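You operate a simulated robot arm through the tools that you are given. There is no shell and no other tool.

Carry out the task below with a simulated two-armed robot. There is one attempt and no reset: what you move stays moved.

Task
Set up the pin jig: stop dowel in the blue bush, jig blank under the swing clamp.
Fine: swing the clamp clear to lay the blank on the jig table, grip tab toward the bushes; leave the small coupling. Where these are worked on the way, their far stop is far enough and under half their travel is too little: swing clamp.

It is judged by the outcome, as a careful person would: the job done as asked, and still so three seconds after it is handed in. It fails if anything else is knocked over, pushed out of place, dropped, spilled or broken.

Robot
Two 6-joint arms with two-finger parallel grippers on one trunk that stands fixed in place. Base frame: the origin is at the foot of the trunk, x ahead of it, y to its left, z up. Units: mm, rad, N and s.
The left shoulder is at [-77, 177, 832], the right one opposite. With the tool pointing down near the work surface each hand reaches from about 100 to 740 mm from the base axis, measured 20 degrees to its own side. Payload 1.57 kg a hand.
Tool frame (each hand has its own): the origin (TCP) lies between the finger pads and is the grasp point; the fingertips stand 30 mm ahead of it; z points along the fingers, y is the line along which they close. The gripper opens to 80 mm. The fingers are 17 mm wide and 12 mm thick; the gripper's body (40 by 82 mm) begins 80 mm behind the TCP.
Orientation is that of the tool frame in the base frame, as [roll, pitch, yaw] about the fixed x, y, z axes, in that order (R = Rz(yaw) Ry(pitch) Rx(roll)). With the fingers straight down and closing along the base's y, the tool's x points along the base's -x, its y along +y and its z along -z.

Tools
- The arms move only by the tool send_rows. It takes "left_series", "right_series" or both (then of equal length, played together; a hand with none holds still); each is a list of rows, each an object of numbers (a shift or turn left out is 0, a gripper value left out holds the last): "dx", "dy", "dz": the shift along the tool's x, y, z in units of 20 mm (1.0 is 20 mm); "wx", "wy", "wz": the turn, a rotation vector about the tool's x, y, z in units of 4 degrees (1.0 is 4 degrees). In form: [{"dx": .., "dy": .., "dz": .., "wx": .., "wy": .., "wz": ..}, ...]. A call has 1 to 20 rows; each row shifts and turns the commanded pose from where the row before left it, along the tool's axes as they then stand. "left_hand" and "right_hand" are, for a hand that has rows, the gripper command, from -1 (shut) to 1 (fully open), values between in proportion, set as the call begins (left out, the last holds). A call with a number of a shift or a turn outside -1 to 1 is refused whole. Rows are played at 5 a second. More than 50 mm and 0.15 rad between two rows, or a gripper value outside its range, and nothing of the call is played. A pose out of reach is approached as far as the arm can. The call stops where the force on the tool passes 40 N (or 10 N more than at its start, if that is more) or the arm is blocked; 0.2 s more then pass. Each finger travels about 72 mm/s and halts on what it meets, pressing with about 26 N; the grip force reading is that of the motor and also rises with nothing between the fingers. The clock runs only during rows and for 0.2 s after the last one: add rows that do not move to give the fingers time. It gives the time, the measured TCP pose, the force on the tool (base axes), the opening and the grip force at its end, in the units of the frame above (readings bear some noise), with the torque about the TCP (base axes, N m) and any sound that the robot's microphone picked up.
- Cameras (640 x 400 px; columns grow to the right, rows downward): "scene" is now at [32.9, -3, 1551.4]; the picture's right is [-0.04, -1.00, 0.00], its down [-0.80, 0.03, -0.61] and it looks along [0.60, -0.02, -0.80] (base axes); focal length 336 px, centre (320, 200). "left" rides on the left gripper at [72, 7, -122] in its tool frame; the picture's right is [-0.09, 1.00, 0.00], its down [-0.84, -0.08, -0.54] and it looks along [-0.54, -0.05, 0.84] (tool axes); focal length 238 px, centre (320, 200). "right" rides on the right gripper at [72, -7, -122] in its tool frame; the picture's right is [0.09, 1.00, 0.00], its down [-0.84, 0.08, -0.54] and it looks along [-0.54, 0.05, 0.84] (tool axes); focal length 238 px, centre (320, 200). There is no depth. A picture from a camera that has moved, and an enlarged one, comes with that camera's place and axes in the base frame and with its lens.
- snapshot(camera): a new picture of that camera. No time passes.
- slide_trunk(by): moves the trunk up (or, below 0, down) by that many mm; the arms and the scene camera ride with it, the base frame stays. It gives what a move gives, with no picture.
- pan_tilt(pan, tilt): turns the head with the scene camera to pan (to the left, within 2.496 rad either way) and tilt (down, from -0.506 to 1.204), counted from straight ahead of the robot (the tilt from the chest, where the trunk bows). It gives what a move gives.
- inspect(camera, box): a new picture of the part [left, top, right, bottom] of that camera's present view, enlarged. No time passes.
- hand_in(): hands the job in; it is judged then, once.

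Places have to be worked out from the pictures, the camera data and where the tool is seen. Open the grippers and draw the arms clear of the work before you hand the job in, unless the task says otherwise.

The tools are called after "Request:" by a JSON object that holds its "op" and its "data". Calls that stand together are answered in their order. send_rows: Moves the arms, as the interface text tells. Its arguments: {"type":"object","properties":{"left_series":{"type":"array","items":{"type":"object","properties":{"dx":{"type":"number"},"dy":{"type":"number"},"dz":{"type":"number"},"wx":{"type":"number"},"wy":{"type":"number"},"wz":{"type":"number"}}}},"left_hand":{"type":"number"},"right_series":{"type":"array","items":{"type":"object","properties":{"dx":{"type":"number"},"dy":{"type":"number"},"dz":{"type":"number"},"wx":{"type":"number"},"wy":{"type":"number"},"wz":{"type":"number"}}}},"right_hand":{"type":"number"}},"required":[]} The other tools are called the same way: slide_trunk (by) moves the trunk up or down; pan_tilt (pan, tilt) turns the head that bears the scene camera; snapshot (camera) takes a picture; inspect (camera, box) takes an enlarged picture of a part of a camera's view; hand_in () hands the job in.

At the start:

```text
t: 0.0
left_tcp_pos: [519.6, 92.1, 1111.8]
left_tcp_rot: [3.141, 0.001, 3.141]
left_contact_force: [-0.3, 0.7, 0.3]
left_wrist_torque: [0.01, 0.02, 0.0]
left_gripper_width: 79.8
left_grip_force: 0.0
right_tcp_pos: [398.8, -220.5, 1134.6]
right_tcp_rot: [3.141, -0.001, -3.141]
right_contact_force: [0.5, -0.2, -0.8]
right_wrist_torque: [0.01, 0.0, -0.02]
right_gripper_width: 80.2
right_grip_force: 0.1
trunk travel left (down, up): [-275.0, 53.0]
head pan, tilt (commanded): [-0.038, 0.922]
```

scene: 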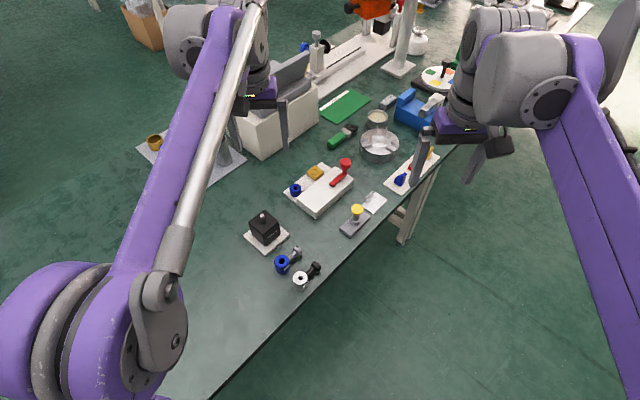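
right: 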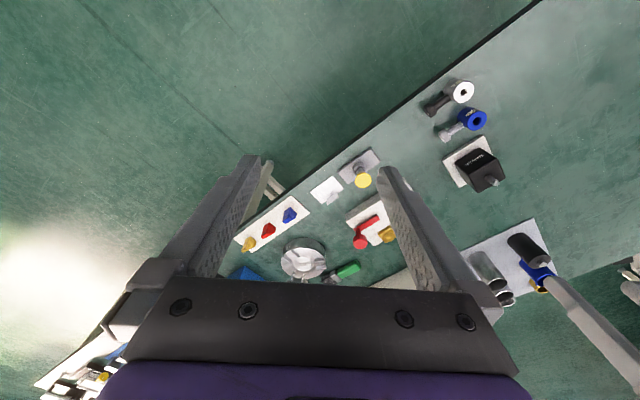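
left: 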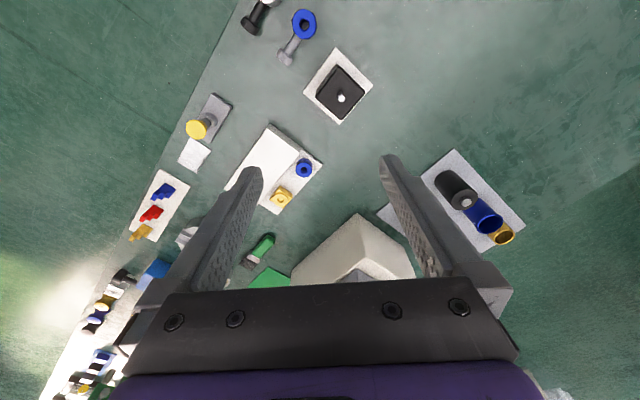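

I start with a closer look at the bench around the jig; nothing moves yet.

Request:
{"op": "inspect", "data": {"camera": "scene", "box": [220, 130, 420, 300]}}

Request:
{"op": "inspect", "data": {"camera": "left", "box": [120, 0, 400, 280]}}

Request:
{"op": "inspect", "data": {"camera": "right", "box": [220, 60, 520, 300]}}

```text
2.35 times, centred on (320, 215) of scene
camera zoom: at [32.9, -3.0, 1551.4], right [-0.04, -1.0, 0.0], down [-0.8, 0.03, -0.61], along [0.6, -0.02, -0.8], focal length 790 px, centre (320, 165)
```

zoom: 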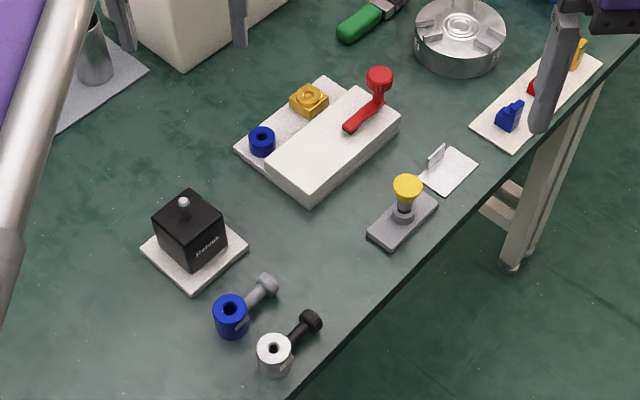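

```text
1.43 times, centred on (260, 140) of left
camera zoom: at [446.3, 98.0, 1233.9], right [0.09, 1.0, 0.0], down [0.84, -0.08, 0.54], along [0.54, -0.05, -0.84], focal length 340 px, centre (406, 286)
```

zoom: 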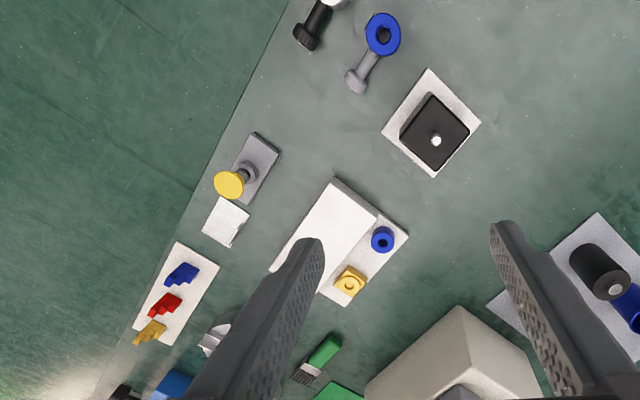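

```text
1.67 times, centred on (370, 180) of right
camera zoom: at [326.5, -226.2, 1257.2], right [-0.09, 1.0, 0.0], down [0.84, 0.08, 0.54], along [0.54, 0.05, -0.84], focal length 397 px, centre (237, 233)
```

zoom: 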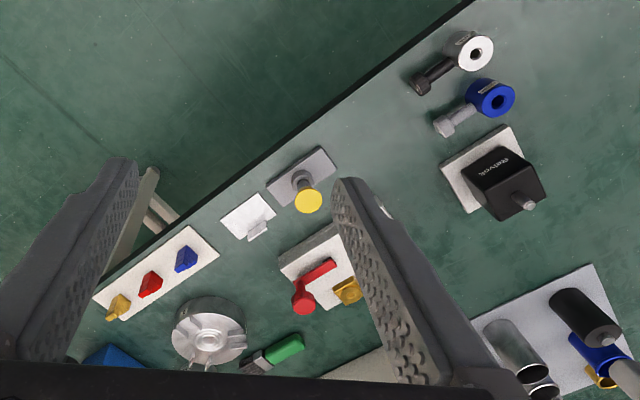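

The jig, the yellow-headed dowel in its grey stand and the white blank with an upright tab lie ahead, at roughly x 570–660, y -190 to 50. I bring the right hand lower towards the dowel and blank, staying high above the bench, for a closer view.

Request:
{"op": "send_rows", "data": {"right_series": [{"dx": -0.3, "dy": 0.1, "dz": 0.9}, {"dx": -0.3, "dy": 0.1, "dz": 0.9}, {"dx": -0.3, "dy": 0.1, "dz": 0.9}, {"dx": -0.3, "dy": 0.1, "dz": 0.9}, {"dx": -0.3, "dy": 0.1, "dz": 0.9}, {"dx": -0.3, "dy": 0.1, "dz": 0.9}, {"dx": -0.3, "dy": 0.1, "dz": 0.9}, {"dx": -0.3, "dy": 0.1, "dz": 0.9}]}}

Request:
{"op": "snapshot", "data": {"camera": "right"}}

Request:
{"op": "snapshot", "data": {"camera": "scene"}}

```text
t: 1.8
left_tcp_pos: [518.1, 91.8, 1112.2]
left_tcp_rot: [-3.141, -0.001, -3.141]
left_contact_force: [-0.1, 0.1, 0.3]
left_wrist_torque: [0.0, 0.06, 0.0]
left_gripper_width: 80.3
left_grip_force: 0.0
right_tcp_pos: [447.1, -204.2, 990.2]
right_tcp_rot: [3.142, 0.0, 3.141]
right_contact_force: [0.1, 0.9, 0.8]
right_wrist_torque: [0.0, 0.03, -0.01]
right_gripper_width: 79.9
right_grip_force: 0.0
trunk travel left (down, up): [-275.0, 53.0]
head pan, tilt (commanded): [-0.038, 0.922]
```

```text
taken
camera right: at [374.9, -209.7, 1112.8], right [-0.09, 1.0, 0.0], down [0.84, 0.08, 0.54], along [0.54, 0.05, -0.84], focal length 238 px, centre (320, 200)
```

right: 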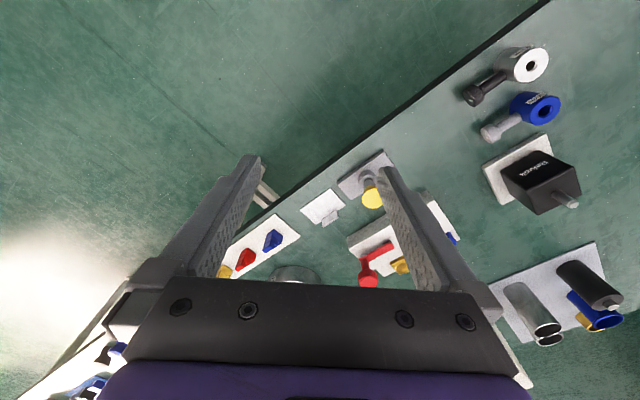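

```text
taken
camera scene: at [33.3, -3.1, 1551.4], right [-0.04, -1.0, 0.0], down [-0.8, 0.03, -0.6], along [0.6, -0.02, -0.8], focal length 336 px, centre (320, 200)
```

scene: 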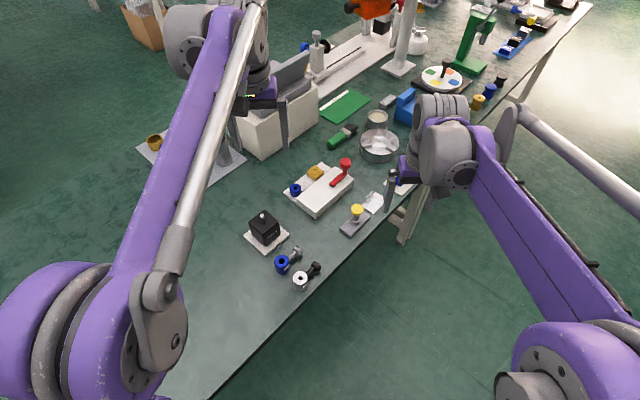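

The right wrist view is partly blocked by its fingers, so I enlarge the scene camera on the jig, dowel, blank and couplings.

Request:
{"op": "inspect", "data": {"camera": "scene", "box": [275, 145, 375, 220]}}

Request:
{"op": "inspect", "data": {"camera": "scene", "box": [325, 175, 405, 245]}}

Request:
{"op": "inspect", "data": {"camera": "scene", "box": [240, 200, 340, 300]}}

Request:
{"op": "inspect", "data": {"camera": "right", "box": [290, 130, 470, 300]}}

Request:
{"op": "inspect", "data": {"camera": "scene", "box": [130, 0, 640, 200]}}

```text
5.33 times, centred on (325, 182) of scene
camera zoom: at [33.3, -3.1, 1551.4], right [-0.04, -1.0, 0.0], down [-0.8, 0.03, -0.6], along [0.6, -0.02, -0.8], focal length 1790 px, centre (293, 293)
```

zoom: 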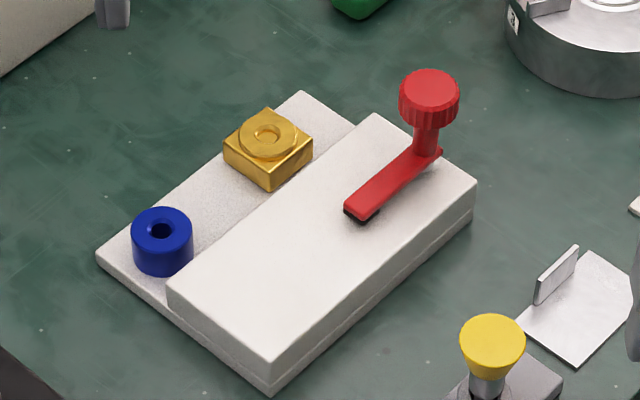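

```text
5.71 times, centred on (365, 210) of scene
camera zoom: at [33.3, -3.1, 1551.4], right [-0.04, -1.0, 0.0], down [-0.8, 0.03, -0.6], along [0.6, -0.02, -0.8], focal length 1918 px, centre (63, 143)
```

zoom: 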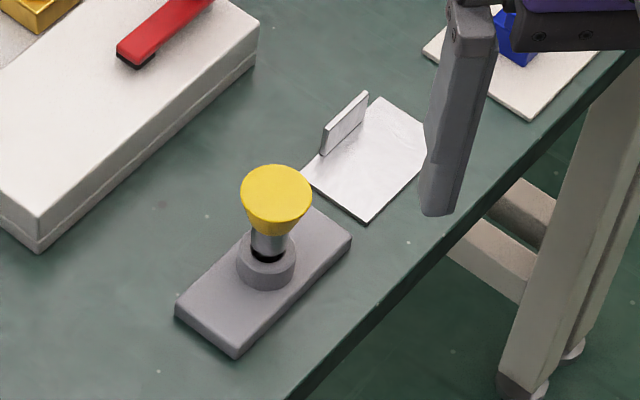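

```text
4.00 times, centred on (290, 250) of scene
camera zoom: at [33.3, -3.1, 1551.4], right [-0.04, -1.0, 0.0], down [-0.8, 0.03, -0.6], along [0.6, -0.02, -0.8], focal length 1343 px, centre (440, 0)
```

zoom: 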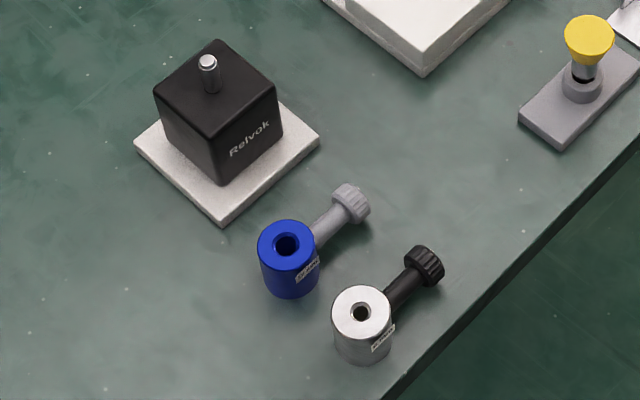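

```text
2.35 times, centred on (380, 215) of right
camera zoom: at [374.9, -209.7, 1112.8], right [-0.09, 1.0, 0.0], down [0.84, 0.08, 0.54], along [0.54, 0.05, -0.84], focal length 561 px, centre (179, 165)
```

zoom: 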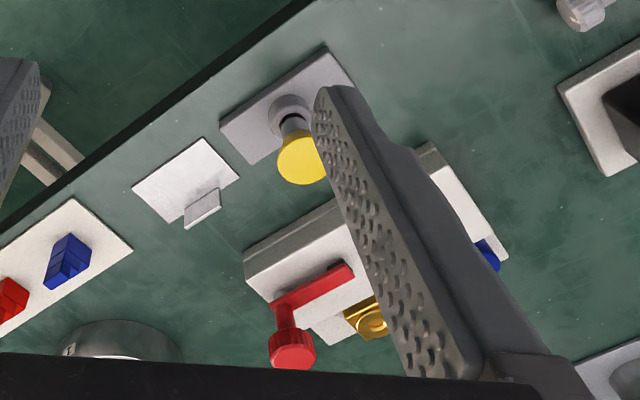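

```text
1.25 times, centred on (385, 100) of scene
camera zoom: at [33.3, -3.1, 1551.4], right [-0.04, -1.0, 0.0], down [-0.8, 0.03, -0.6], along [0.6, -0.02, -0.8], focal length 421 px, centre (238, 326)
```

zoom: 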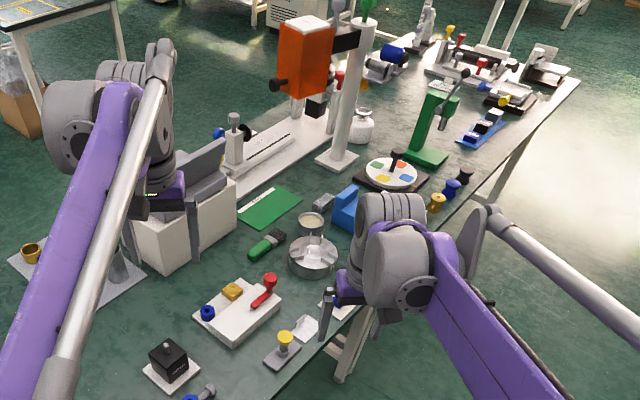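

The bench top comes out at about z 760 and the jig table top at about z 792, turned roughly 45°. The jig runs from about (564,-10) to (737,-77), and the clamp arm lies along its long side. I lower the left hand, still well above everything, to see the jig and clamp close up.

Request:
{"op": "send_rows", "data": {"left_series": [{"dx": 0.1, "dy": -0.3, "dz": 0.9}, {"dx": 0.1, "dy": -0.3, "dz": 0.9}, {"dx": 0.1, "dy": -0.3, "dz": 0.9}, {"dx": 0.1, "dy": -0.3, "dz": 0.9}, {"dx": 0.1, "dy": -0.3, "dz": 0.9}, {"dx": 0.1, "dy": -0.3, "dz": 0.9}, {"dx": 0.1, "dy": -0.3, "dz": 0.9}]}}

Request:
{"op": "inspect", "data": {"camera": "left", "box": [140, 60, 460, 260]}}

Request:
{"op": "snapshot", "data": {"camera": "left"}}

Request:
{"op": "inspect", "data": {"camera": "scene", "box": [325, 150, 365, 195]}}

```text
t: 3.4
left_tcp_pos: [502.5, 50.0, 984.9]
left_tcp_rot: [-3.141, 0.0, 3.141]
left_contact_force: [-0.5, 0.8, -1.0]
left_wrist_torque: [0.0, 0.03, 0.0]
left_gripper_width: 80.0
left_grip_force: 0.1
right_tcp_pos: [446.3, -204.1, 990.4]
right_tcp_rot: [3.141, 0.001, -3.141]
right_contact_force: [0.4, -0.7, -0.3]
right_wrist_torque: [0.03, -0.03, 0.04]
right_gripper_width: 80.2
right_grip_force: 0.1
trunk travel left (down, up): [-275.0, 53.0]
head pan, tilt (commanded): [-0.038, 0.922]
```

```text
2.00 times, centred on (300, 160) of left
camera zoom: at [431.8, 55.8, 1106.6], right [0.09, 1.0, 0.0], down [0.84, -0.08, 0.54], along [0.54, -0.05, -0.84], focal length 477 px, centre (360, 280)
```

zoom: 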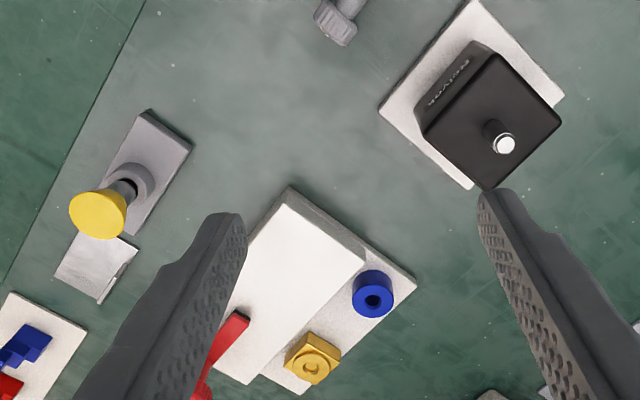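

```text
taken
camera left: at [431.8, 55.8, 1106.6], right [0.09, 1.0, 0.0], down [0.84, -0.08, 0.54], along [0.54, -0.05, -0.84], focal length 238 px, centre (320, 200)
```

left: 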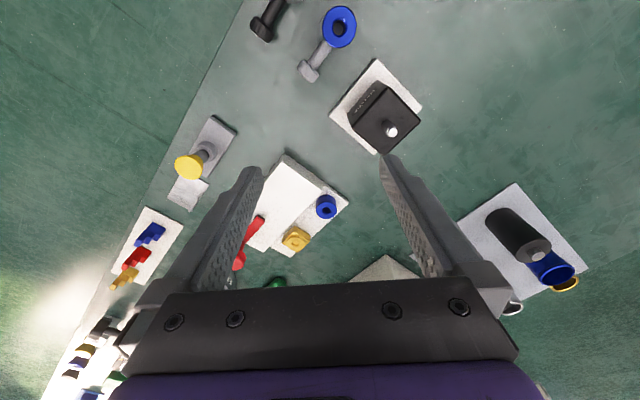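

```text
8.89 times, centred on (345, 172) of scene
camera zoom: at [33.0, -3.1, 1551.4], right [-0.04, -1.0, 0.0], down [-0.8, 0.03, -0.61], along [0.6, -0.02, -0.8], focal length 2984 px, centre (98, 444)
```

zoom: 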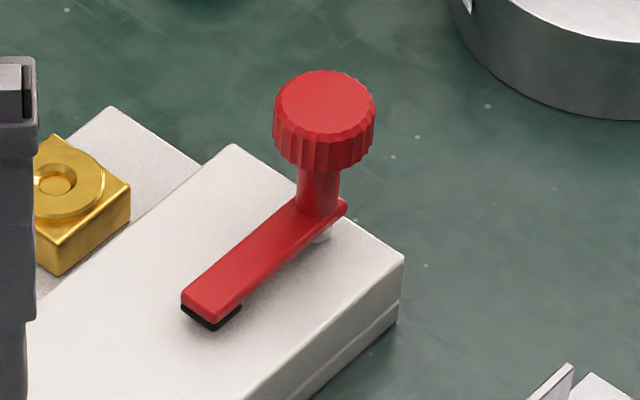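

The clamp arm sits a few mm above the jig table on a pivot post with a fluted red knob (axis about (692,-101), knob z about 839–859), and a black pad hangs under the arm's free end. I draw the left arm back out of the way so the scene camera sees everything.

Request:
{"op": "send_rows", "data": {"left_series": [{"dx": 0.5, "dy": 0.95, "dz": -0.4}, {"dx": 0.5, "dy": 0.95, "dz": -0.4}, {"dx": 0.5, "dy": 0.95, "dz": -0.4}, {"dx": 0.5, "dy": 0.95, "dz": -0.4}, {"dx": 0.5, "dy": 0.95, "dz": -0.4}, {"dx": 0.5, "dy": 0.95, "dz": -0.4}, {"dx": 0.5, "dy": 0.95, "dz": -0.4}, {"dx": 0.5, "dy": 0.95, "dz": -0.4}, {"dx": 0.5, "dy": 0.95, "dz": -0.4}, {"dx": 0.5, "dy": 0.95, "dz": -0.4}]}}

Request:
{"op": "snapshot", "data": {"camera": "scene"}}

Request:
{"op": "inspect", "data": {"camera": "scene", "box": [280, 150, 380, 220]}}

```text
t: 5.6
left_tcp_pos: [403.8, 239.6, 1065.8]
left_tcp_rot: [-3.14, 0.0, -3.141]
left_contact_force: [-0.3, 0.3, 0.0]
left_wrist_torque: [0.03, 0.0, 0.0]
left_gripper_width: 79.9
left_grip_force: 0.0
right_tcp_pos: [446.7, -203.6, 991.6]
right_tcp_rot: [3.141, 0.001, 3.141]
right_contact_force: [0.2, -1.0, 0.2]
right_wrist_torque: [0.01, -0.01, -0.01]
right_gripper_width: 80.3
right_grip_force: 0.0
trunk travel left (down, up): [-275.0, 53.0]
head pan, tilt (commanded): [-0.038, 0.922]
```

```text
taken
camera scene: at [32.6, -2.7, 1551.4], right [-0.04, -1.0, 0.0], down [-0.8, 0.03, -0.61], along [0.6, -0.02, -0.8], focal length 336 px, centre (320, 200)
```

scene: 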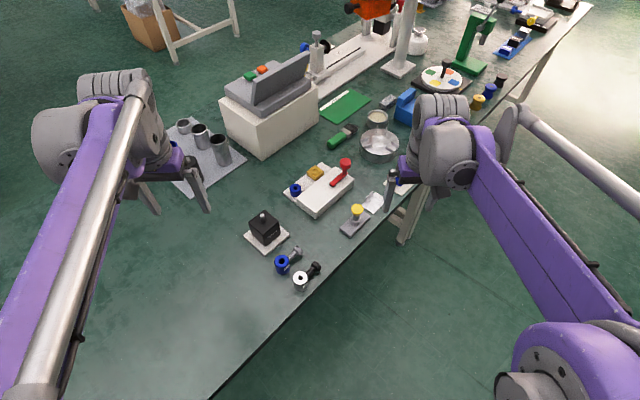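

```text
5.71 times, centred on (330, 185) of scene
camera zoom: at [32.6, -2.7, 1551.4], right [-0.04, -1.0, 0.0], down [-0.8, 0.03, -0.61], along [0.6, -0.02, -0.8], focal length 1918 px, centre (263, 286)
```

zoom: 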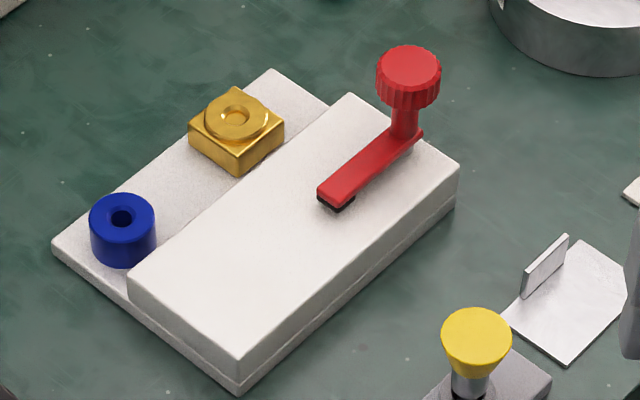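

The view is now clear of the left arm. I bring the right hand to about 100 mm above the clamp knob (TCP near (692,-101,960)) and check that it gets there, because that point is near the edge of its reach.

Request:
{"op": "send_rows", "data": {"right_series": [{"dx": -0.94, "dy": 0.4, "dz": 0.12}, {"dx": -0.94, "dy": 0.4, "dz": 0.12}, {"dx": -0.94, "dy": 0.4, "dz": 0.12}, {"dx": -0.94, "dy": 0.4, "dz": 0.12}, {"dx": -0.94, "dy": 0.4, "dz": 0.12}, {"dx": -0.94, "dy": 0.4, "dz": 0.12}, {"dx": -0.94, "dy": 0.4, "dz": 0.12}, {"dx": -0.94, "dy": 0.4, "dz": 0.12}, {"dx": -0.94, "dy": 0.4, "dz": 0.12}, {"dx": -0.94, "dy": 0.4, "dz": 0.12}, {"dx": -0.94, "dy": 0.4, "dz": 0.12}, {"dx": -0.94, "dy": 0.4, "dz": 0.12}, {"dx": -0.94, "dy": 0.4, "dz": 0.12}, {}, {}]}}

Request:
{"op": "snapshot", "data": {"camera": "right"}}

Request:
{"op": "snapshot", "data": {"camera": "scene"}}

```text
t: 8.8
left_tcp_pos: [404.2, 238.8, 1064.9]
left_tcp_rot: [3.141, 0.0, -3.141]
left_contact_force: [-0.6, 0.3, -0.4]
left_wrist_torque: [0.0, 0.05, 0.01]
left_gripper_width: 80.1
left_grip_force: 0.0
right_tcp_pos: [671.4, -106.3, 955.6]
right_tcp_rot: [3.141, 0.001, 3.141]
right_contact_force: [0.0, 1.1, 0.7]
right_wrist_torque: [0.0, 0.02, 0.0]
right_gripper_width: 80.1
right_grip_force: 0.2
right hand out of reach, approached as far as the arm can: row 12, 13
trunk travel left (down, up): [-275.0, 53.0]
head pan, tilt (commanded): [-0.038, 0.922]
```

```text
taken
camera right: at [599.3, -111.5, 1078.5], right [-0.09, 1.0, 0.0], down [0.84, 0.08, 0.54], along [0.54, 0.05, -0.84], focal length 238 px, centre (320, 200)
```

right: 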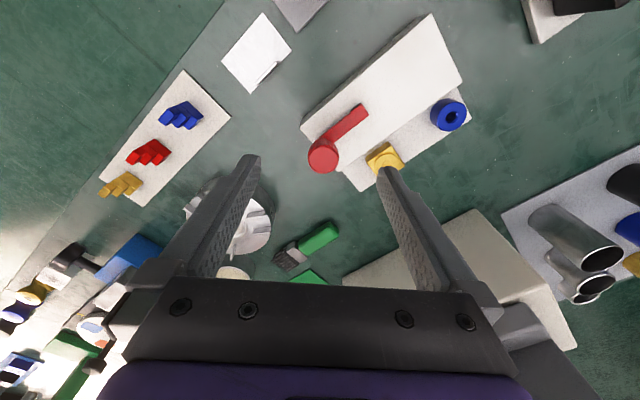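

```text
taken
camera scene: at [32.9, -3.0, 1551.4], right [-0.04, -1.0, 0.0], down [-0.8, 0.03, -0.61], along [0.6, -0.02, -0.8], focal length 336 px, centre (320, 200)
```

scene: 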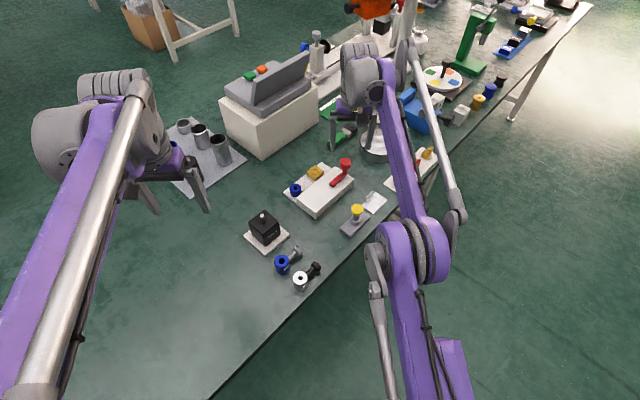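

The arm stops at about x 671 at this height, but this view over the jig is very clear. I enlarge it to measure positions.

Request:
{"op": "inspect", "data": {"camera": "right", "box": [290, 0, 490, 200]}}

Request:
{"op": "inspect", "data": {"camera": "right", "box": [200, 0, 340, 110]}}

Request:
{"op": "inspect", "data": {"camera": "right", "box": [290, 90, 410, 200]}}

```text
2.00 times, centred on (390, 100) of right
camera zoom: at [599.3, -111.5, 1078.5], right [-0.09, 1.0, 0.0], down [0.84, 0.08, 0.54], along [0.54, 0.05, -0.84], focal length 477 px, centre (180, 400)
```

zoom: 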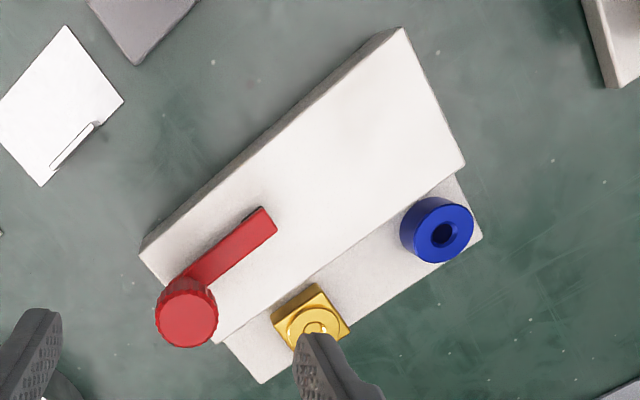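

```text
3.64 times, centred on (270, 55) of right
camera zoom: at [599.3, -111.5, 1078.5], right [-0.09, 1.0, 0.0], down [0.84, 0.08, 0.54], along [0.54, 0.05, -0.84], focal length 867 px, centre (502, 727)
```

zoom: 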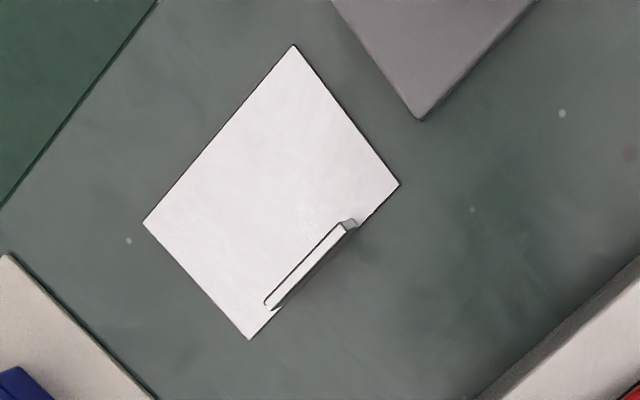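

```text
3.64 times, centred on (350, 145) of right
camera zoom: at [599.3, -111.5, 1078.5], right [-0.09, 1.0, 0.0], down [0.84, 0.08, 0.54], along [0.54, 0.05, -0.84], focal length 867 px, centre (211, 400)
```

zoom: 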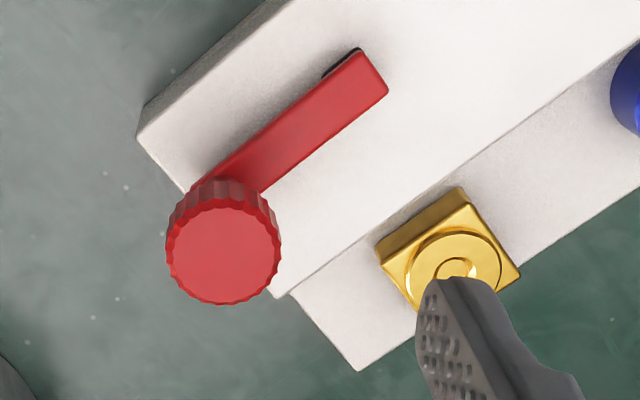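

From both views the numbers agree to about 2 mm:

| Item | Position |
|---|---|
| Jig table | centre (650,-43), top z about 792, long axis at -45.5° |
| Clamp pivot | (692,-100) |
| Clamp arm tip | (653,-58) |
| Blue bush hole | (653.5,46), top z about 796 |
| Blank | centre (615,-183), already parallel to the jig, tab on its bush side |

I close the right gripper and move beside the clamp arm on its bush side, still high, so I can push it with the fingertips.

Request:
{"op": "send_rows", "data": {"right_series": [{"dx": 0.2, "dy": 0.7}, {"dx": 0.2, "dy": 0.7}, {"dx": 0.2, "dy": 0.7}, {"dx": 0.2, "dy": 0.7}, {}, {}], "right_hand": -1}}

```text
t: 10.2
left_tcp_pos: [404.1, 240.9, 1065.3]
left_tcp_rot: [-3.141, 0.001, 3.141]
left_contact_force: [0.0, -0.5, 0.0]
left_wrist_torque: [-0.03, 0.03, 0.02]
left_gripper_width: 80.0
left_grip_force: 0.0
right_tcp_pos: [655.8, -50.2, 958.1]
right_tcp_rot: [-3.141, 0.0, 3.141]
right_contact_force: [0.0, -1.0, -0.2]
right_wrist_torque: [-0.03, 0.01, 0.02]
right_gripper_width: 0.3
right_grip_force: 21.1
trunk travel left (down, up): [-275.0, 53.0]
head pan, tilt (commanded): [-0.038, 0.922]
```

The hand is at (656,-50,958) with the fingers shut. I move out and down to a point beside the arm, staying above knob height for now.

Request:
{"op": "send_rows", "data": {"right_series": [{"dx": -0.15, "dy": 0.13, "dz": 0.9}, {"dx": -0.25, "dy": 0.13, "dz": 0.9}, {"dx": -0.3, "dy": 0.13, "dz": 0.9}, {"dx": -0.4, "dy": 0.13, "dz": 0.9}, {}, {}]}}

Request:
{"op": "snapshot", "data": {"camera": "right"}}

Request:
{"op": "inspect", "data": {"camera": "scene", "box": [270, 120, 410, 230]}}

```text
t: 11.6
left_tcp_pos: [404.3, 238.6, 1066.3]
left_tcp_rot: [3.14, 0.0, -3.141]
left_contact_force: [-0.3, -1.9, 0.4]
left_wrist_torque: [0.02, 0.0, -0.04]
left_gripper_width: 79.9
left_grip_force: 0.1
right_tcp_pos: [675.9, -39.8, 883.9]
right_tcp_rot: [3.141, 0.0, 3.141]
right_contact_force: [0.6, -0.7, -0.5]
right_wrist_torque: [0.01, 0.01, -0.02]
right_gripper_width: 0.1
right_grip_force: 20.9
trunk travel left (down, up): [-275.0, 53.0]
head pan, tilt (commanded): [-0.038, 0.922]
```

```text
taken
camera right: at [604.8, -45.9, 1007.5], right [-0.09, 1.0, 0.0], down [0.84, 0.08, 0.54], along [0.54, 0.05, -0.84], focal length 238 px, centre (320, 200)
```

right: 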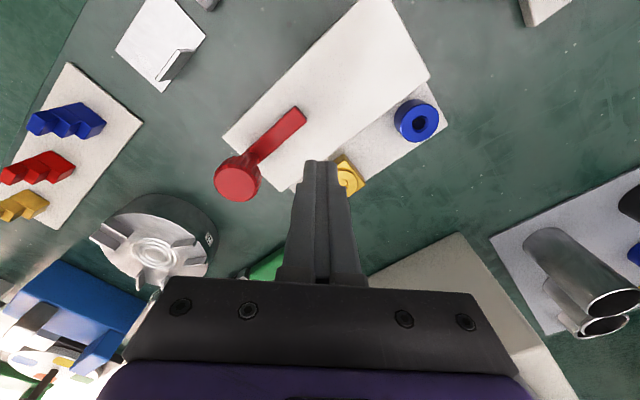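

```text
3.64 times, centred on (340, 175) of scene
camera zoom: at [33.1, -3.0, 1551.4], right [-0.04, -1.0, 0.0], down [-0.8, 0.03, -0.61], along [0.6, -0.02, -0.8], focal length 1221 px, centre (247, 291)
```

zoom: 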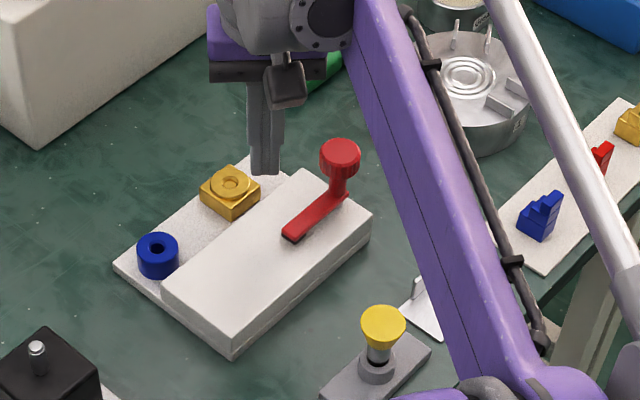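

The prediction and the picture agree on the fingertip, so the calibration holds. I lower the shut fingers beside the arm until the tip is about 6 mm above the jig table, and shift slightly towards the pivot.

Request:
{"op": "send_rows", "data": {"right_series": [{"dz": 0.9}, {"dx": -0.1, "dy": -0.1, "dz": 0.9}, {"dx": -0.1, "dy": -0.15, "dz": 0.85}, {}]}}

Request:
{"op": "inspect", "data": {"camera": "scene", "box": [290, 140, 380, 210]}}

Request:
{"op": "snapshot", "data": {"camera": "right"}}

```text
t: 12.6
left_tcp_pos: [404.1, 239.7, 1065.0]
left_tcp_rot: [3.14, -0.001, -3.141]
left_contact_force: [0.1, 0.8, -0.2]
left_wrist_torque: [0.01, 0.01, 0.0]
left_gripper_width: 79.8
left_grip_force: 0.0
right_tcp_pos: [680.4, -44.9, 831.0]
right_tcp_rot: [-3.141, 0.0, -3.14]
right_contact_force: [-0.3, 0.2, 0.1]
right_wrist_torque: [-0.03, -0.04, 0.04]
right_gripper_width: 0.1
right_grip_force: 21.3
trunk travel left (down, up): [-275.0, 53.0]
head pan, tilt (commanded): [-0.038, 0.922]
```

```text
5.71 times, centred on (335, 175) of scene
camera zoom: at [32.7, -3.0, 1551.5], right [-0.04, -1.0, 0.0], down [-0.8, 0.03, -0.61], along [0.6, -0.02, -0.8], focal length 1918 px, centre (234, 343)
```

zoom: 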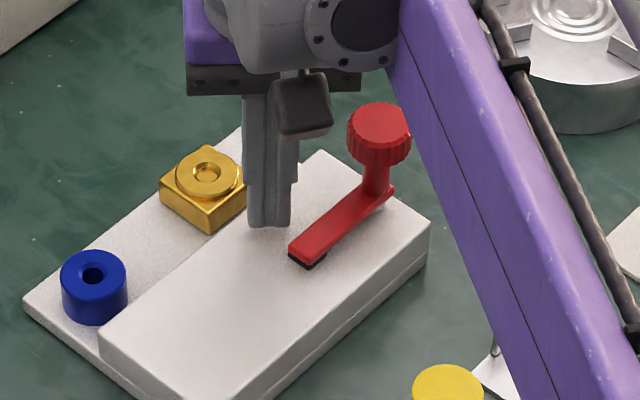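

```text
taken
camera right: at [608.1, -50.2, 954.2], right [-0.09, 1.0, 0.0], down [0.84, 0.08, 0.54], along [0.54, 0.05, -0.84], focal length 238 px, centre (320, 200)
```

right: 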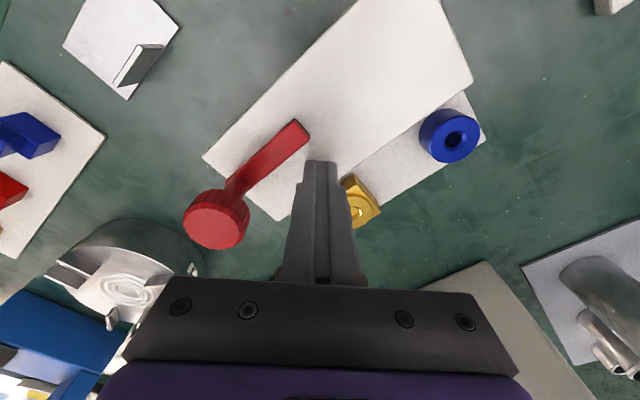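

The fingers stand just on the bush side of the clamp arm. I push it gently towards the near-right side in small steps and watch the force.

Request:
{"op": "send_rows", "data": {"right_series": [{"dx": 0.18, "dy": -0.18}, {"dx": 0.18, "dy": -0.18}, {"dx": 0.18, "dy": -0.18}]}}

Request:
{"op": "inspect", "data": {"camera": "scene", "box": [290, 140, 380, 210]}}

```text
t: 13.4
left_tcp_pos: [404.7, 238.3, 1066.3]
left_tcp_rot: [-3.141, -0.001, 3.141]
left_contact_force: [-0.2, -1.3, -1.0]
left_wrist_torque: [0.01, 0.02, 0.01]
left_gripper_width: 80.2
left_grip_force: 0.1
right_tcp_pos: [670.6, -54.7, 833.1]
right_tcp_rot: [-3.141, -0.001, -3.141]
right_contact_force: [-0.1, 2.4, 0.3]
right_wrist_torque: [0.07, 0.02, -0.01]
right_gripper_width: 0.2
right_grip_force: 21.4
trunk travel left (down, up): [-275.0, 53.0]
head pan, tilt (commanded): [-0.038, 0.922]
```

```text
5.71 times, centred on (335, 175) of scene
camera zoom: at [32.7, -2.8, 1551.4], right [-0.04, -1.0, 0.0], down [-0.8, 0.03, -0.61], along [0.6, -0.02, -0.8], focal length 1918 px, centre (234, 343)
```

zoom: 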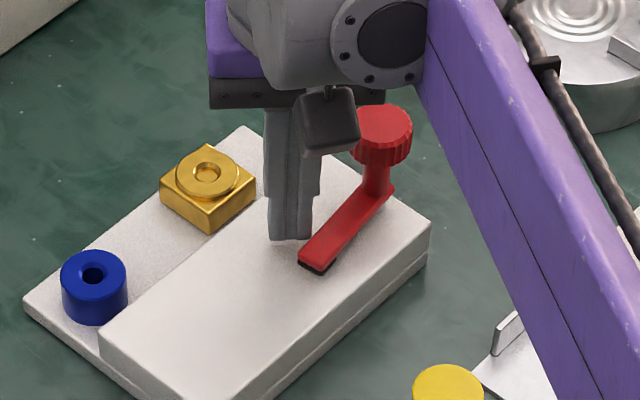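

The arm turns with only about 2 N and the jig did not shift, so this is its opening direction. I keep pushing along an arc around the pivot.

Request:
{"op": "send_rows", "data": {"right_series": [{"dx": 0.305, "dy": -0.172, "dz": 0.03}, {"dx": 0.278, "dy": -0.213, "dz": 0.03}, {"dx": 0.246, "dy": -0.25, "dz": 0.03}, {"dx": 0.208, "dy": -0.282}, {"dx": 0.167, "dy": -0.308}]}}

Request:
{"op": "inspect", "data": {"camera": "scene", "box": [290, 140, 380, 210]}}

Request:
{"op": "snapshot", "data": {"camera": "right"}}

```text
t: 14.6
left_tcp_pos: [404.2, 239.0, 1066.1]
left_tcp_rot: [-3.141, -0.001, -3.139]
left_contact_force: [0.5, 1.1, 0.3]
left_wrist_torque: [0.0, -0.02, -0.01]
left_gripper_width: 80.0
left_grip_force: 0.2
right_tcp_pos: [646.8, -80.9, 831.1]
right_tcp_rot: [-3.141, -0.001, -3.141]
right_contact_force: [0.6, 0.4, 0.6]
right_wrist_torque: [0.01, -0.03, 0.03]
right_gripper_width: 0.0
right_grip_force: 21.3
trunk travel left (down, up): [-275.0, 53.0]
head pan, tilt (commanded): [-0.038, 0.922]
```

```text
5.71 times, centred on (335, 175) of scene
camera zoom: at [32.8, -3.1, 1551.4], right [-0.04, -1.0, 0.0], down [-0.8, 0.03, -0.61], along [0.6, -0.02, -0.8], focal length 1918 px, centre (234, 343)
```

zoom: 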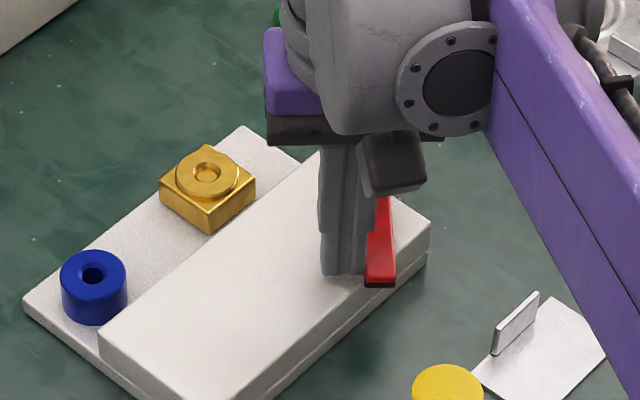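

```text
taken
camera right: at [575.1, -85.9, 954.2], right [-0.09, 1.0, 0.0], down [0.84, 0.08, 0.54], along [0.54, 0.05, -0.84], focal length 238 px, centre (320, 200)
```

right: 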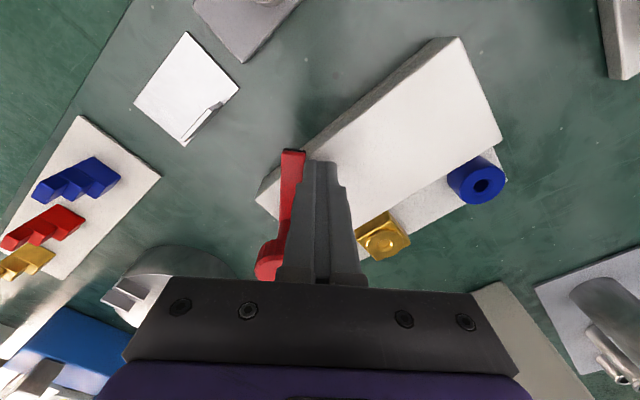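

The arm has turned about 45° with little force and now points straight back. I continue the arc.

Request:
{"op": "send_rows", "data": {"right_series": [{"dx": 0.114, "dy": -0.331}, {"dx": 0.067, "dy": -0.344}, {"dx": 0.018, "dy": -0.35}, {"dx": -0.03, "dy": -0.349}, {"dx": -0.079, "dy": -0.341}]}}

Request:
{"op": "inspect", "data": {"camera": "scene", "box": [290, 140, 400, 230]}}

Request:
{"op": "snapshot", "data": {"camera": "right"}}

```text
t: 15.8
left_tcp_pos: [405.1, 238.4, 1065.4]
left_tcp_rot: [3.141, -0.001, 3.141]
left_contact_force: [-0.7, -0.4, 0.0]
left_wrist_torque: [0.0, -0.01, 0.03]
left_gripper_width: 80.0
left_grip_force: 0.0
right_tcp_pos: [643.5, -115.2, 830.1]
right_tcp_rot: [3.141, 0.0, -3.14]
right_contact_force: [0.2, 0.3, -0.5]
right_wrist_torque: [0.01, 0.01, -0.03]
right_gripper_width: 0.0
right_grip_force: 21.5
trunk travel left (down, up): [-275.0, 53.0]
head pan, tilt (commanded): [-0.038, 0.922]
```

```text
4.44 times, centred on (345, 185) of scene
camera zoom: at [32.9, -3.0, 1551.4], right [-0.04, -1.0, 0.0], down [-0.8, 0.03, -0.61], along [0.6, -0.02, -0.8], focal length 1492 px, centre (209, 267)
```

zoom: 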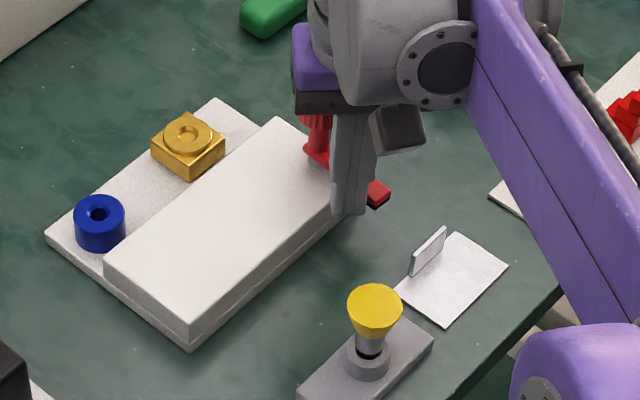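

```text
taken
camera right: at [573.3, -121.0, 953.4], right [-0.09, 1.0, 0.0], down [0.84, 0.08, 0.54], along [0.54, 0.05, -0.84], focal length 238 px, centre (320, 200)
```

right: 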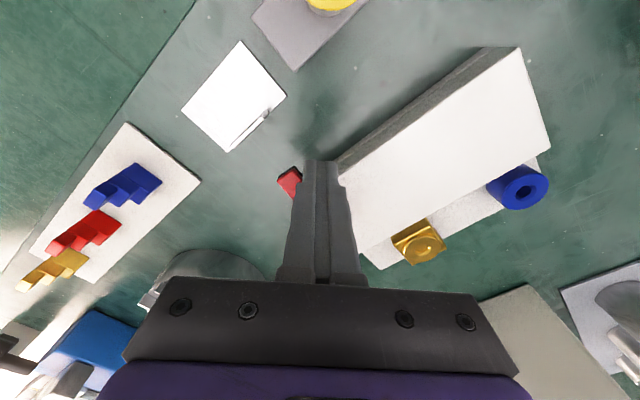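

The arm is now about 85° open and still free. I go on in shorter calls to find its far stop.

Request:
{"op": "send_rows", "data": {"right_series": [{"dx": -0.125, "dy": -0.327}, {"dx": -0.17, "dy": -0.306}]}}

Request:
{"op": "inspect", "data": {"camera": "right", "box": [180, 50, 440, 280]}}

Request:
{"op": "inspect", "data": {"camera": "scene", "box": [290, 140, 400, 230]}}

```text
t: 16.4
left_tcp_pos: [402.8, 242.2, 1064.2]
left_tcp_rot: [-3.141, 0.002, -3.141]
left_contact_force: [0.6, 0.1, 0.7]
left_wrist_torque: [0.02, 0.02, 0.02]
left_gripper_width: 80.1
left_grip_force: 0.0
right_tcp_pos: [648.2, -120.4, 830.9]
right_tcp_rot: [3.138, -0.003, -3.138]
right_contact_force: [-23.9, 27.4, -4.3]
right_wrist_torque: [0.74, 0.65, -0.04]
right_gripper_width: 0.1
right_grip_force: 20.7
trunk travel left (down, up): [-275.0, 53.0]
head pan, tilt (commanded): [-0.038, 0.922]
```

```text
1.74 times, centred on (310, 165) of right
camera zoom: at [576.2, -126.7, 953.5], right [-0.1, 1.0, 0.0], down [0.84, 0.08, 0.54], along [0.54, 0.06, -0.84], focal length 414 px, centre (337, 261)
```

zoom: 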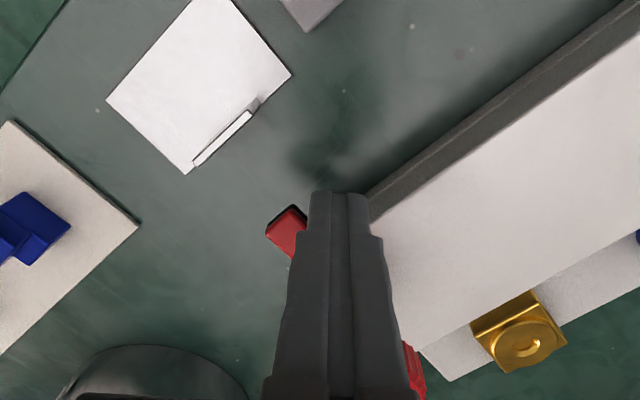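

```text
4.44 times, centred on (345, 185) of scene
camera zoom: at [30.3, 0.5, 1551.3], right [-0.04, -1.0, 0.0], down [-0.79, 0.03, -0.61], along [0.61, -0.02, -0.79], focal length 1492 px, centre (209, 267)
```

zoom: 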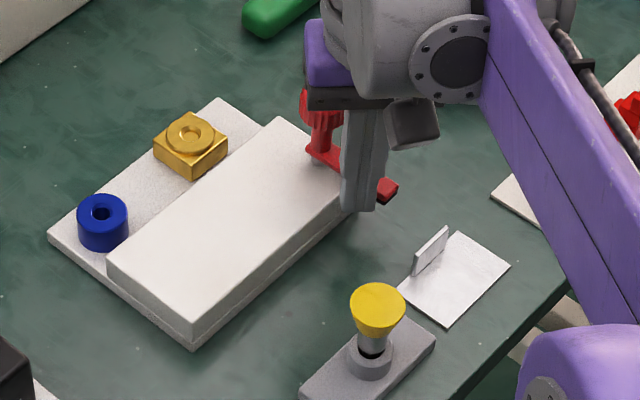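

The force jumped to about 36 N, so the clamp is at its far stop, roughly 90° open, and the jig itself has not shifted. I back the fingers off and rise straight up.

Request:
{"op": "send_rows", "data": {"right_series": [{"dx": 0.17, "dy": 0.306}, {"dx": 0.25, "dy": 0.3}, {"dx": 0.2, "dy": 0.3, "dz": -0.5}, {"dz": -1}, {"dz": -1}, {"dz": -1}, {"dz": -1}, {"dz": -1}]}}

Request:
{"op": "inspect", "data": {"camera": "scene", "box": [280, 140, 400, 230]}}

Request:
{"op": "snapshot", "data": {"camera": "right"}}

```text
t: 18.2
left_tcp_pos: [404.4, 239.5, 1065.2]
left_tcp_rot: [-3.141, 0.0, 3.141]
left_contact_force: [0.1, 0.4, 0.4]
left_wrist_torque: [0.01, -0.02, -0.01]
left_gripper_width: 79.9
left_grip_force: 0.2
right_tcp_pos: [637.2, -107.4, 942.6]
right_tcp_rot: [-3.141, 0.002, -3.142]
right_contact_force: [-1.2, 0.3, 0.1]
right_wrist_torque: [0.0, 0.05, -0.01]
right_gripper_width: 0.1
right_grip_force: 21.0
trunk travel left (down, up): [-275.0, 53.0]
head pan, tilt (commanded): [-0.038, 0.922]
```

```text
4.44 times, centred on (340, 185) of scene
camera zoom: at [32.7, -3.0, 1551.4], right [-0.04, -1.0, 0.0], down [-0.8, 0.03, -0.61], along [0.6, -0.02, -0.8], focal length 1492 px, centre (231, 267)
```

zoom: 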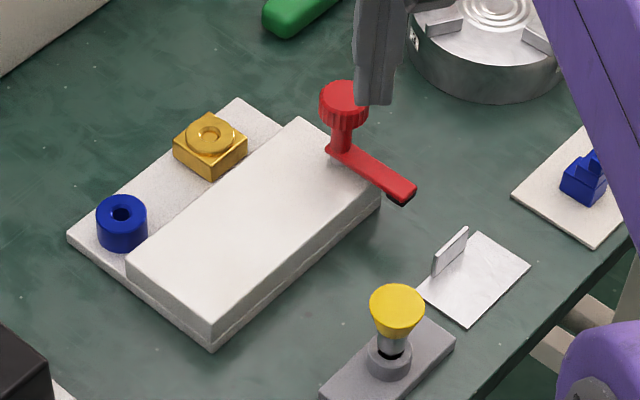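

```text
taken
camera right: at [565.2, -113.6, 1064.6], right [-0.09, 1.0, 0.0], down [0.84, 0.08, 0.54], along [0.54, 0.05, -0.84], focal length 238 px, centre (320, 200)
```

right: 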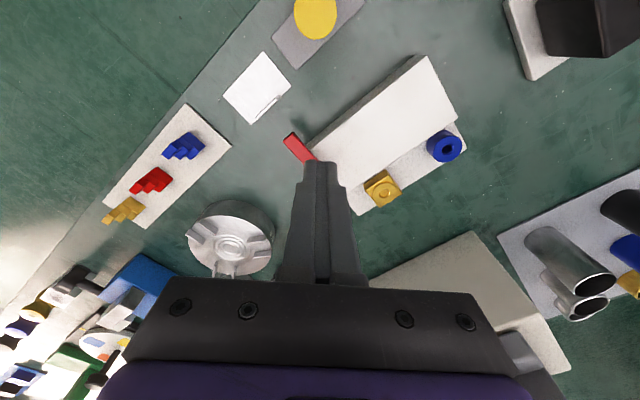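

The clamp stands fully open with the table clear. Next is the blank: I move the right hand above its tab near (632,-169), turn it 45.6° so the fingers close across the tab, and open only to about 24 mm to stay clear of the swung-out clamp arm.

Request:
{"op": "send_rows", "data": {"right_series": [{"dx": 0.05, "dy": -0.775}, {"dx": 0.05, "dy": -0.775}, {"dx": 0.05, "dy": -0.775}, {"dx": 0.05, "dy": -0.775}, {"wz": 0.95}, {"wz": 0.95}, {"wz": 0.95}, {"wz": 0.95}, {"wz": 0.95}, {"wz": 0.95}, {"wz": 0.95}, {"wz": 0.95}, {"wz": 0.95}, {"wz": 0.95}, {"wz": 0.95}, {"wz": 0.95}], "right_hand": -0.4}}

Request:
{"op": "snapshot", "data": {"camera": "right"}}

Request:
{"op": "inspect", "data": {"camera": "scene", "box": [310, 130, 430, 230]}}

```text
t: 21.6
left_tcp_pos: [405.3, 239.5, 1066.3]
left_tcp_rot: [-3.141, 0.001, -3.141]
left_contact_force: [0.1, 1.2, 0.4]
left_wrist_torque: [-0.01, 0.01, 0.0]
left_gripper_width: 79.9
left_grip_force: 0.0
right_tcp_pos: [633.1, -169.6, 940.4]
right_tcp_rot: [3.141, -0.001, 2.346]
right_contact_force: [0.2, -0.2, -0.3]
right_wrist_torque: [0.0, 0.02, -0.03]
right_gripper_width: 24.2
right_grip_force: 0.0
trunk travel left (down, up): [-275.0, 53.0]
head pan, tilt (commanded): [-0.038, 0.922]
```

```text
taken
camera right: at [579.1, -121.9, 1063.1], right [0.65, 0.76, 0.0], down [0.64, -0.54, 0.54], along [0.41, -0.35, -0.84], focal length 238 px, centre (320, 200)
```

right: 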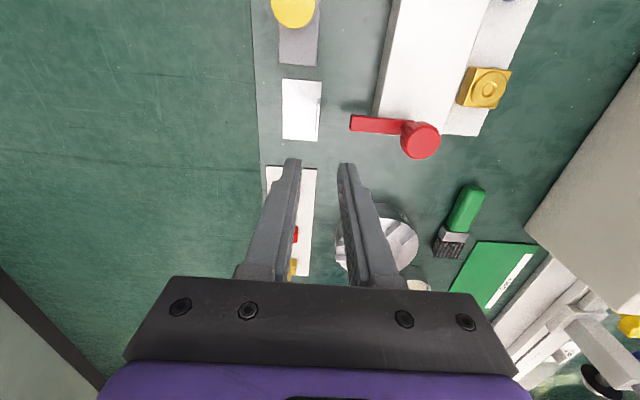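

```text
4.00 times, centred on (370, 180) of scene
camera zoom: at [32.9, -3.0, 1551.4], right [-0.04, -1.0, 0.0], down [-0.8, 0.03, -0.61], along [0.6, -0.02, -0.8], focal length 1343 px, centre (120, 280)
```

zoom: 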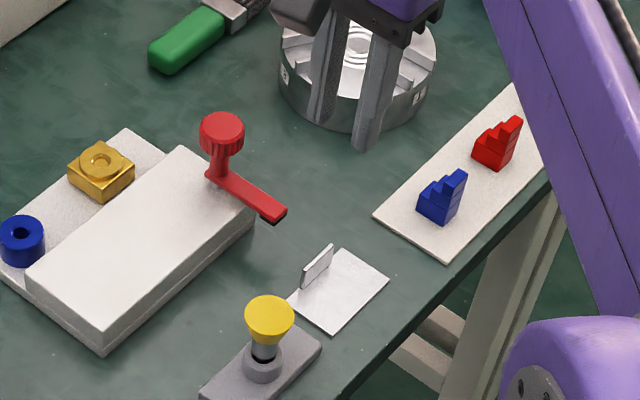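

The hand is square to the blank and jig. I enlarge this view to measure the tab and the clamp arm accurately.

Request:
{"op": "inspect", "data": {"camera": "right", "box": [260, 60, 360, 180]}}

Request:
{"op": "inspect", "data": {"camera": "right", "box": [320, 0, 520, 180]}}

Request:
{"op": "inspect", "data": {"camera": "scene", "box": [380, 185, 425, 220]}}

```text
3.33 times, centred on (310, 120) of right
camera zoom: at [579.1, -121.9, 1063.1], right [0.65, 0.76, 0.0], down [0.64, -0.54, 0.54], along [0.41, -0.35, -0.84], focal length 794 px, centre (353, 467)
```

zoom: 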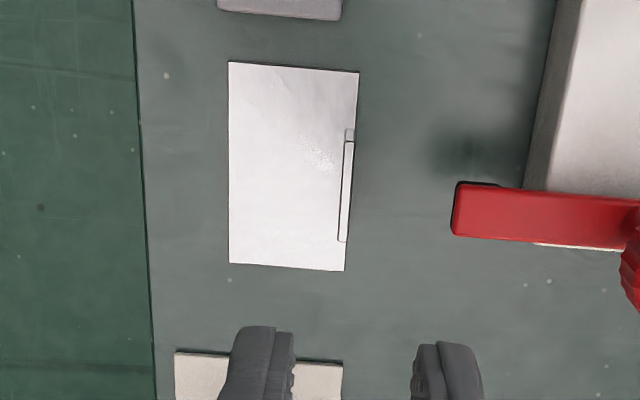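

```text
2.22 times, centred on (420, 90) of right
camera zoom: at [579.1, -121.9, 1063.1], right [0.65, 0.76, 0.0], down [0.64, -0.54, 0.54], along [0.41, -0.35, -0.84], focal length 530 px, centre (98, 444)
```

zoom: 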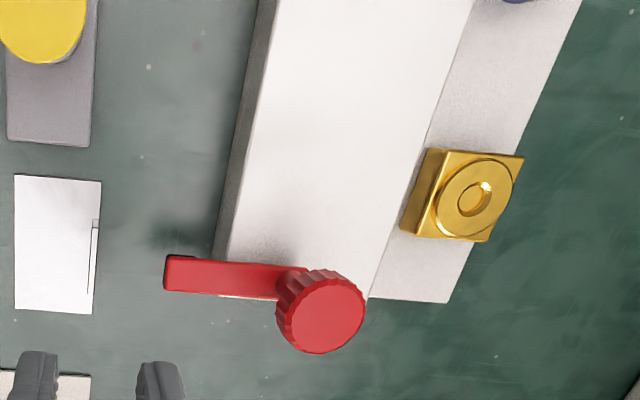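

```text
11.43 times, centred on (402, 202) of scene
camera zoom: at [32.9, -3.0, 1551.4], right [-0.04, -1.0, 0.0], down [-0.8, 0.03, -0.61], along [0.6, -0.02, -0.8], focal length 3836 px, centre (-623, 171)
```

zoom: 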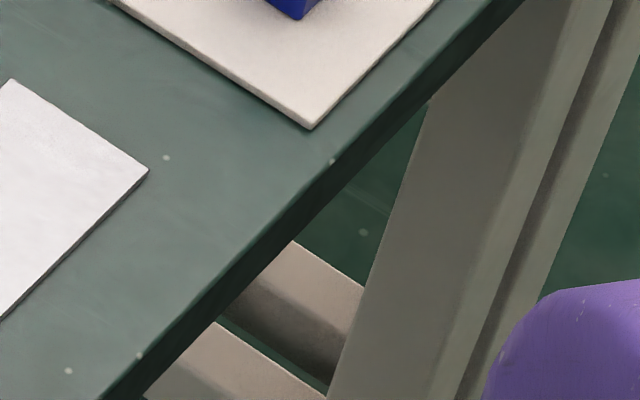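

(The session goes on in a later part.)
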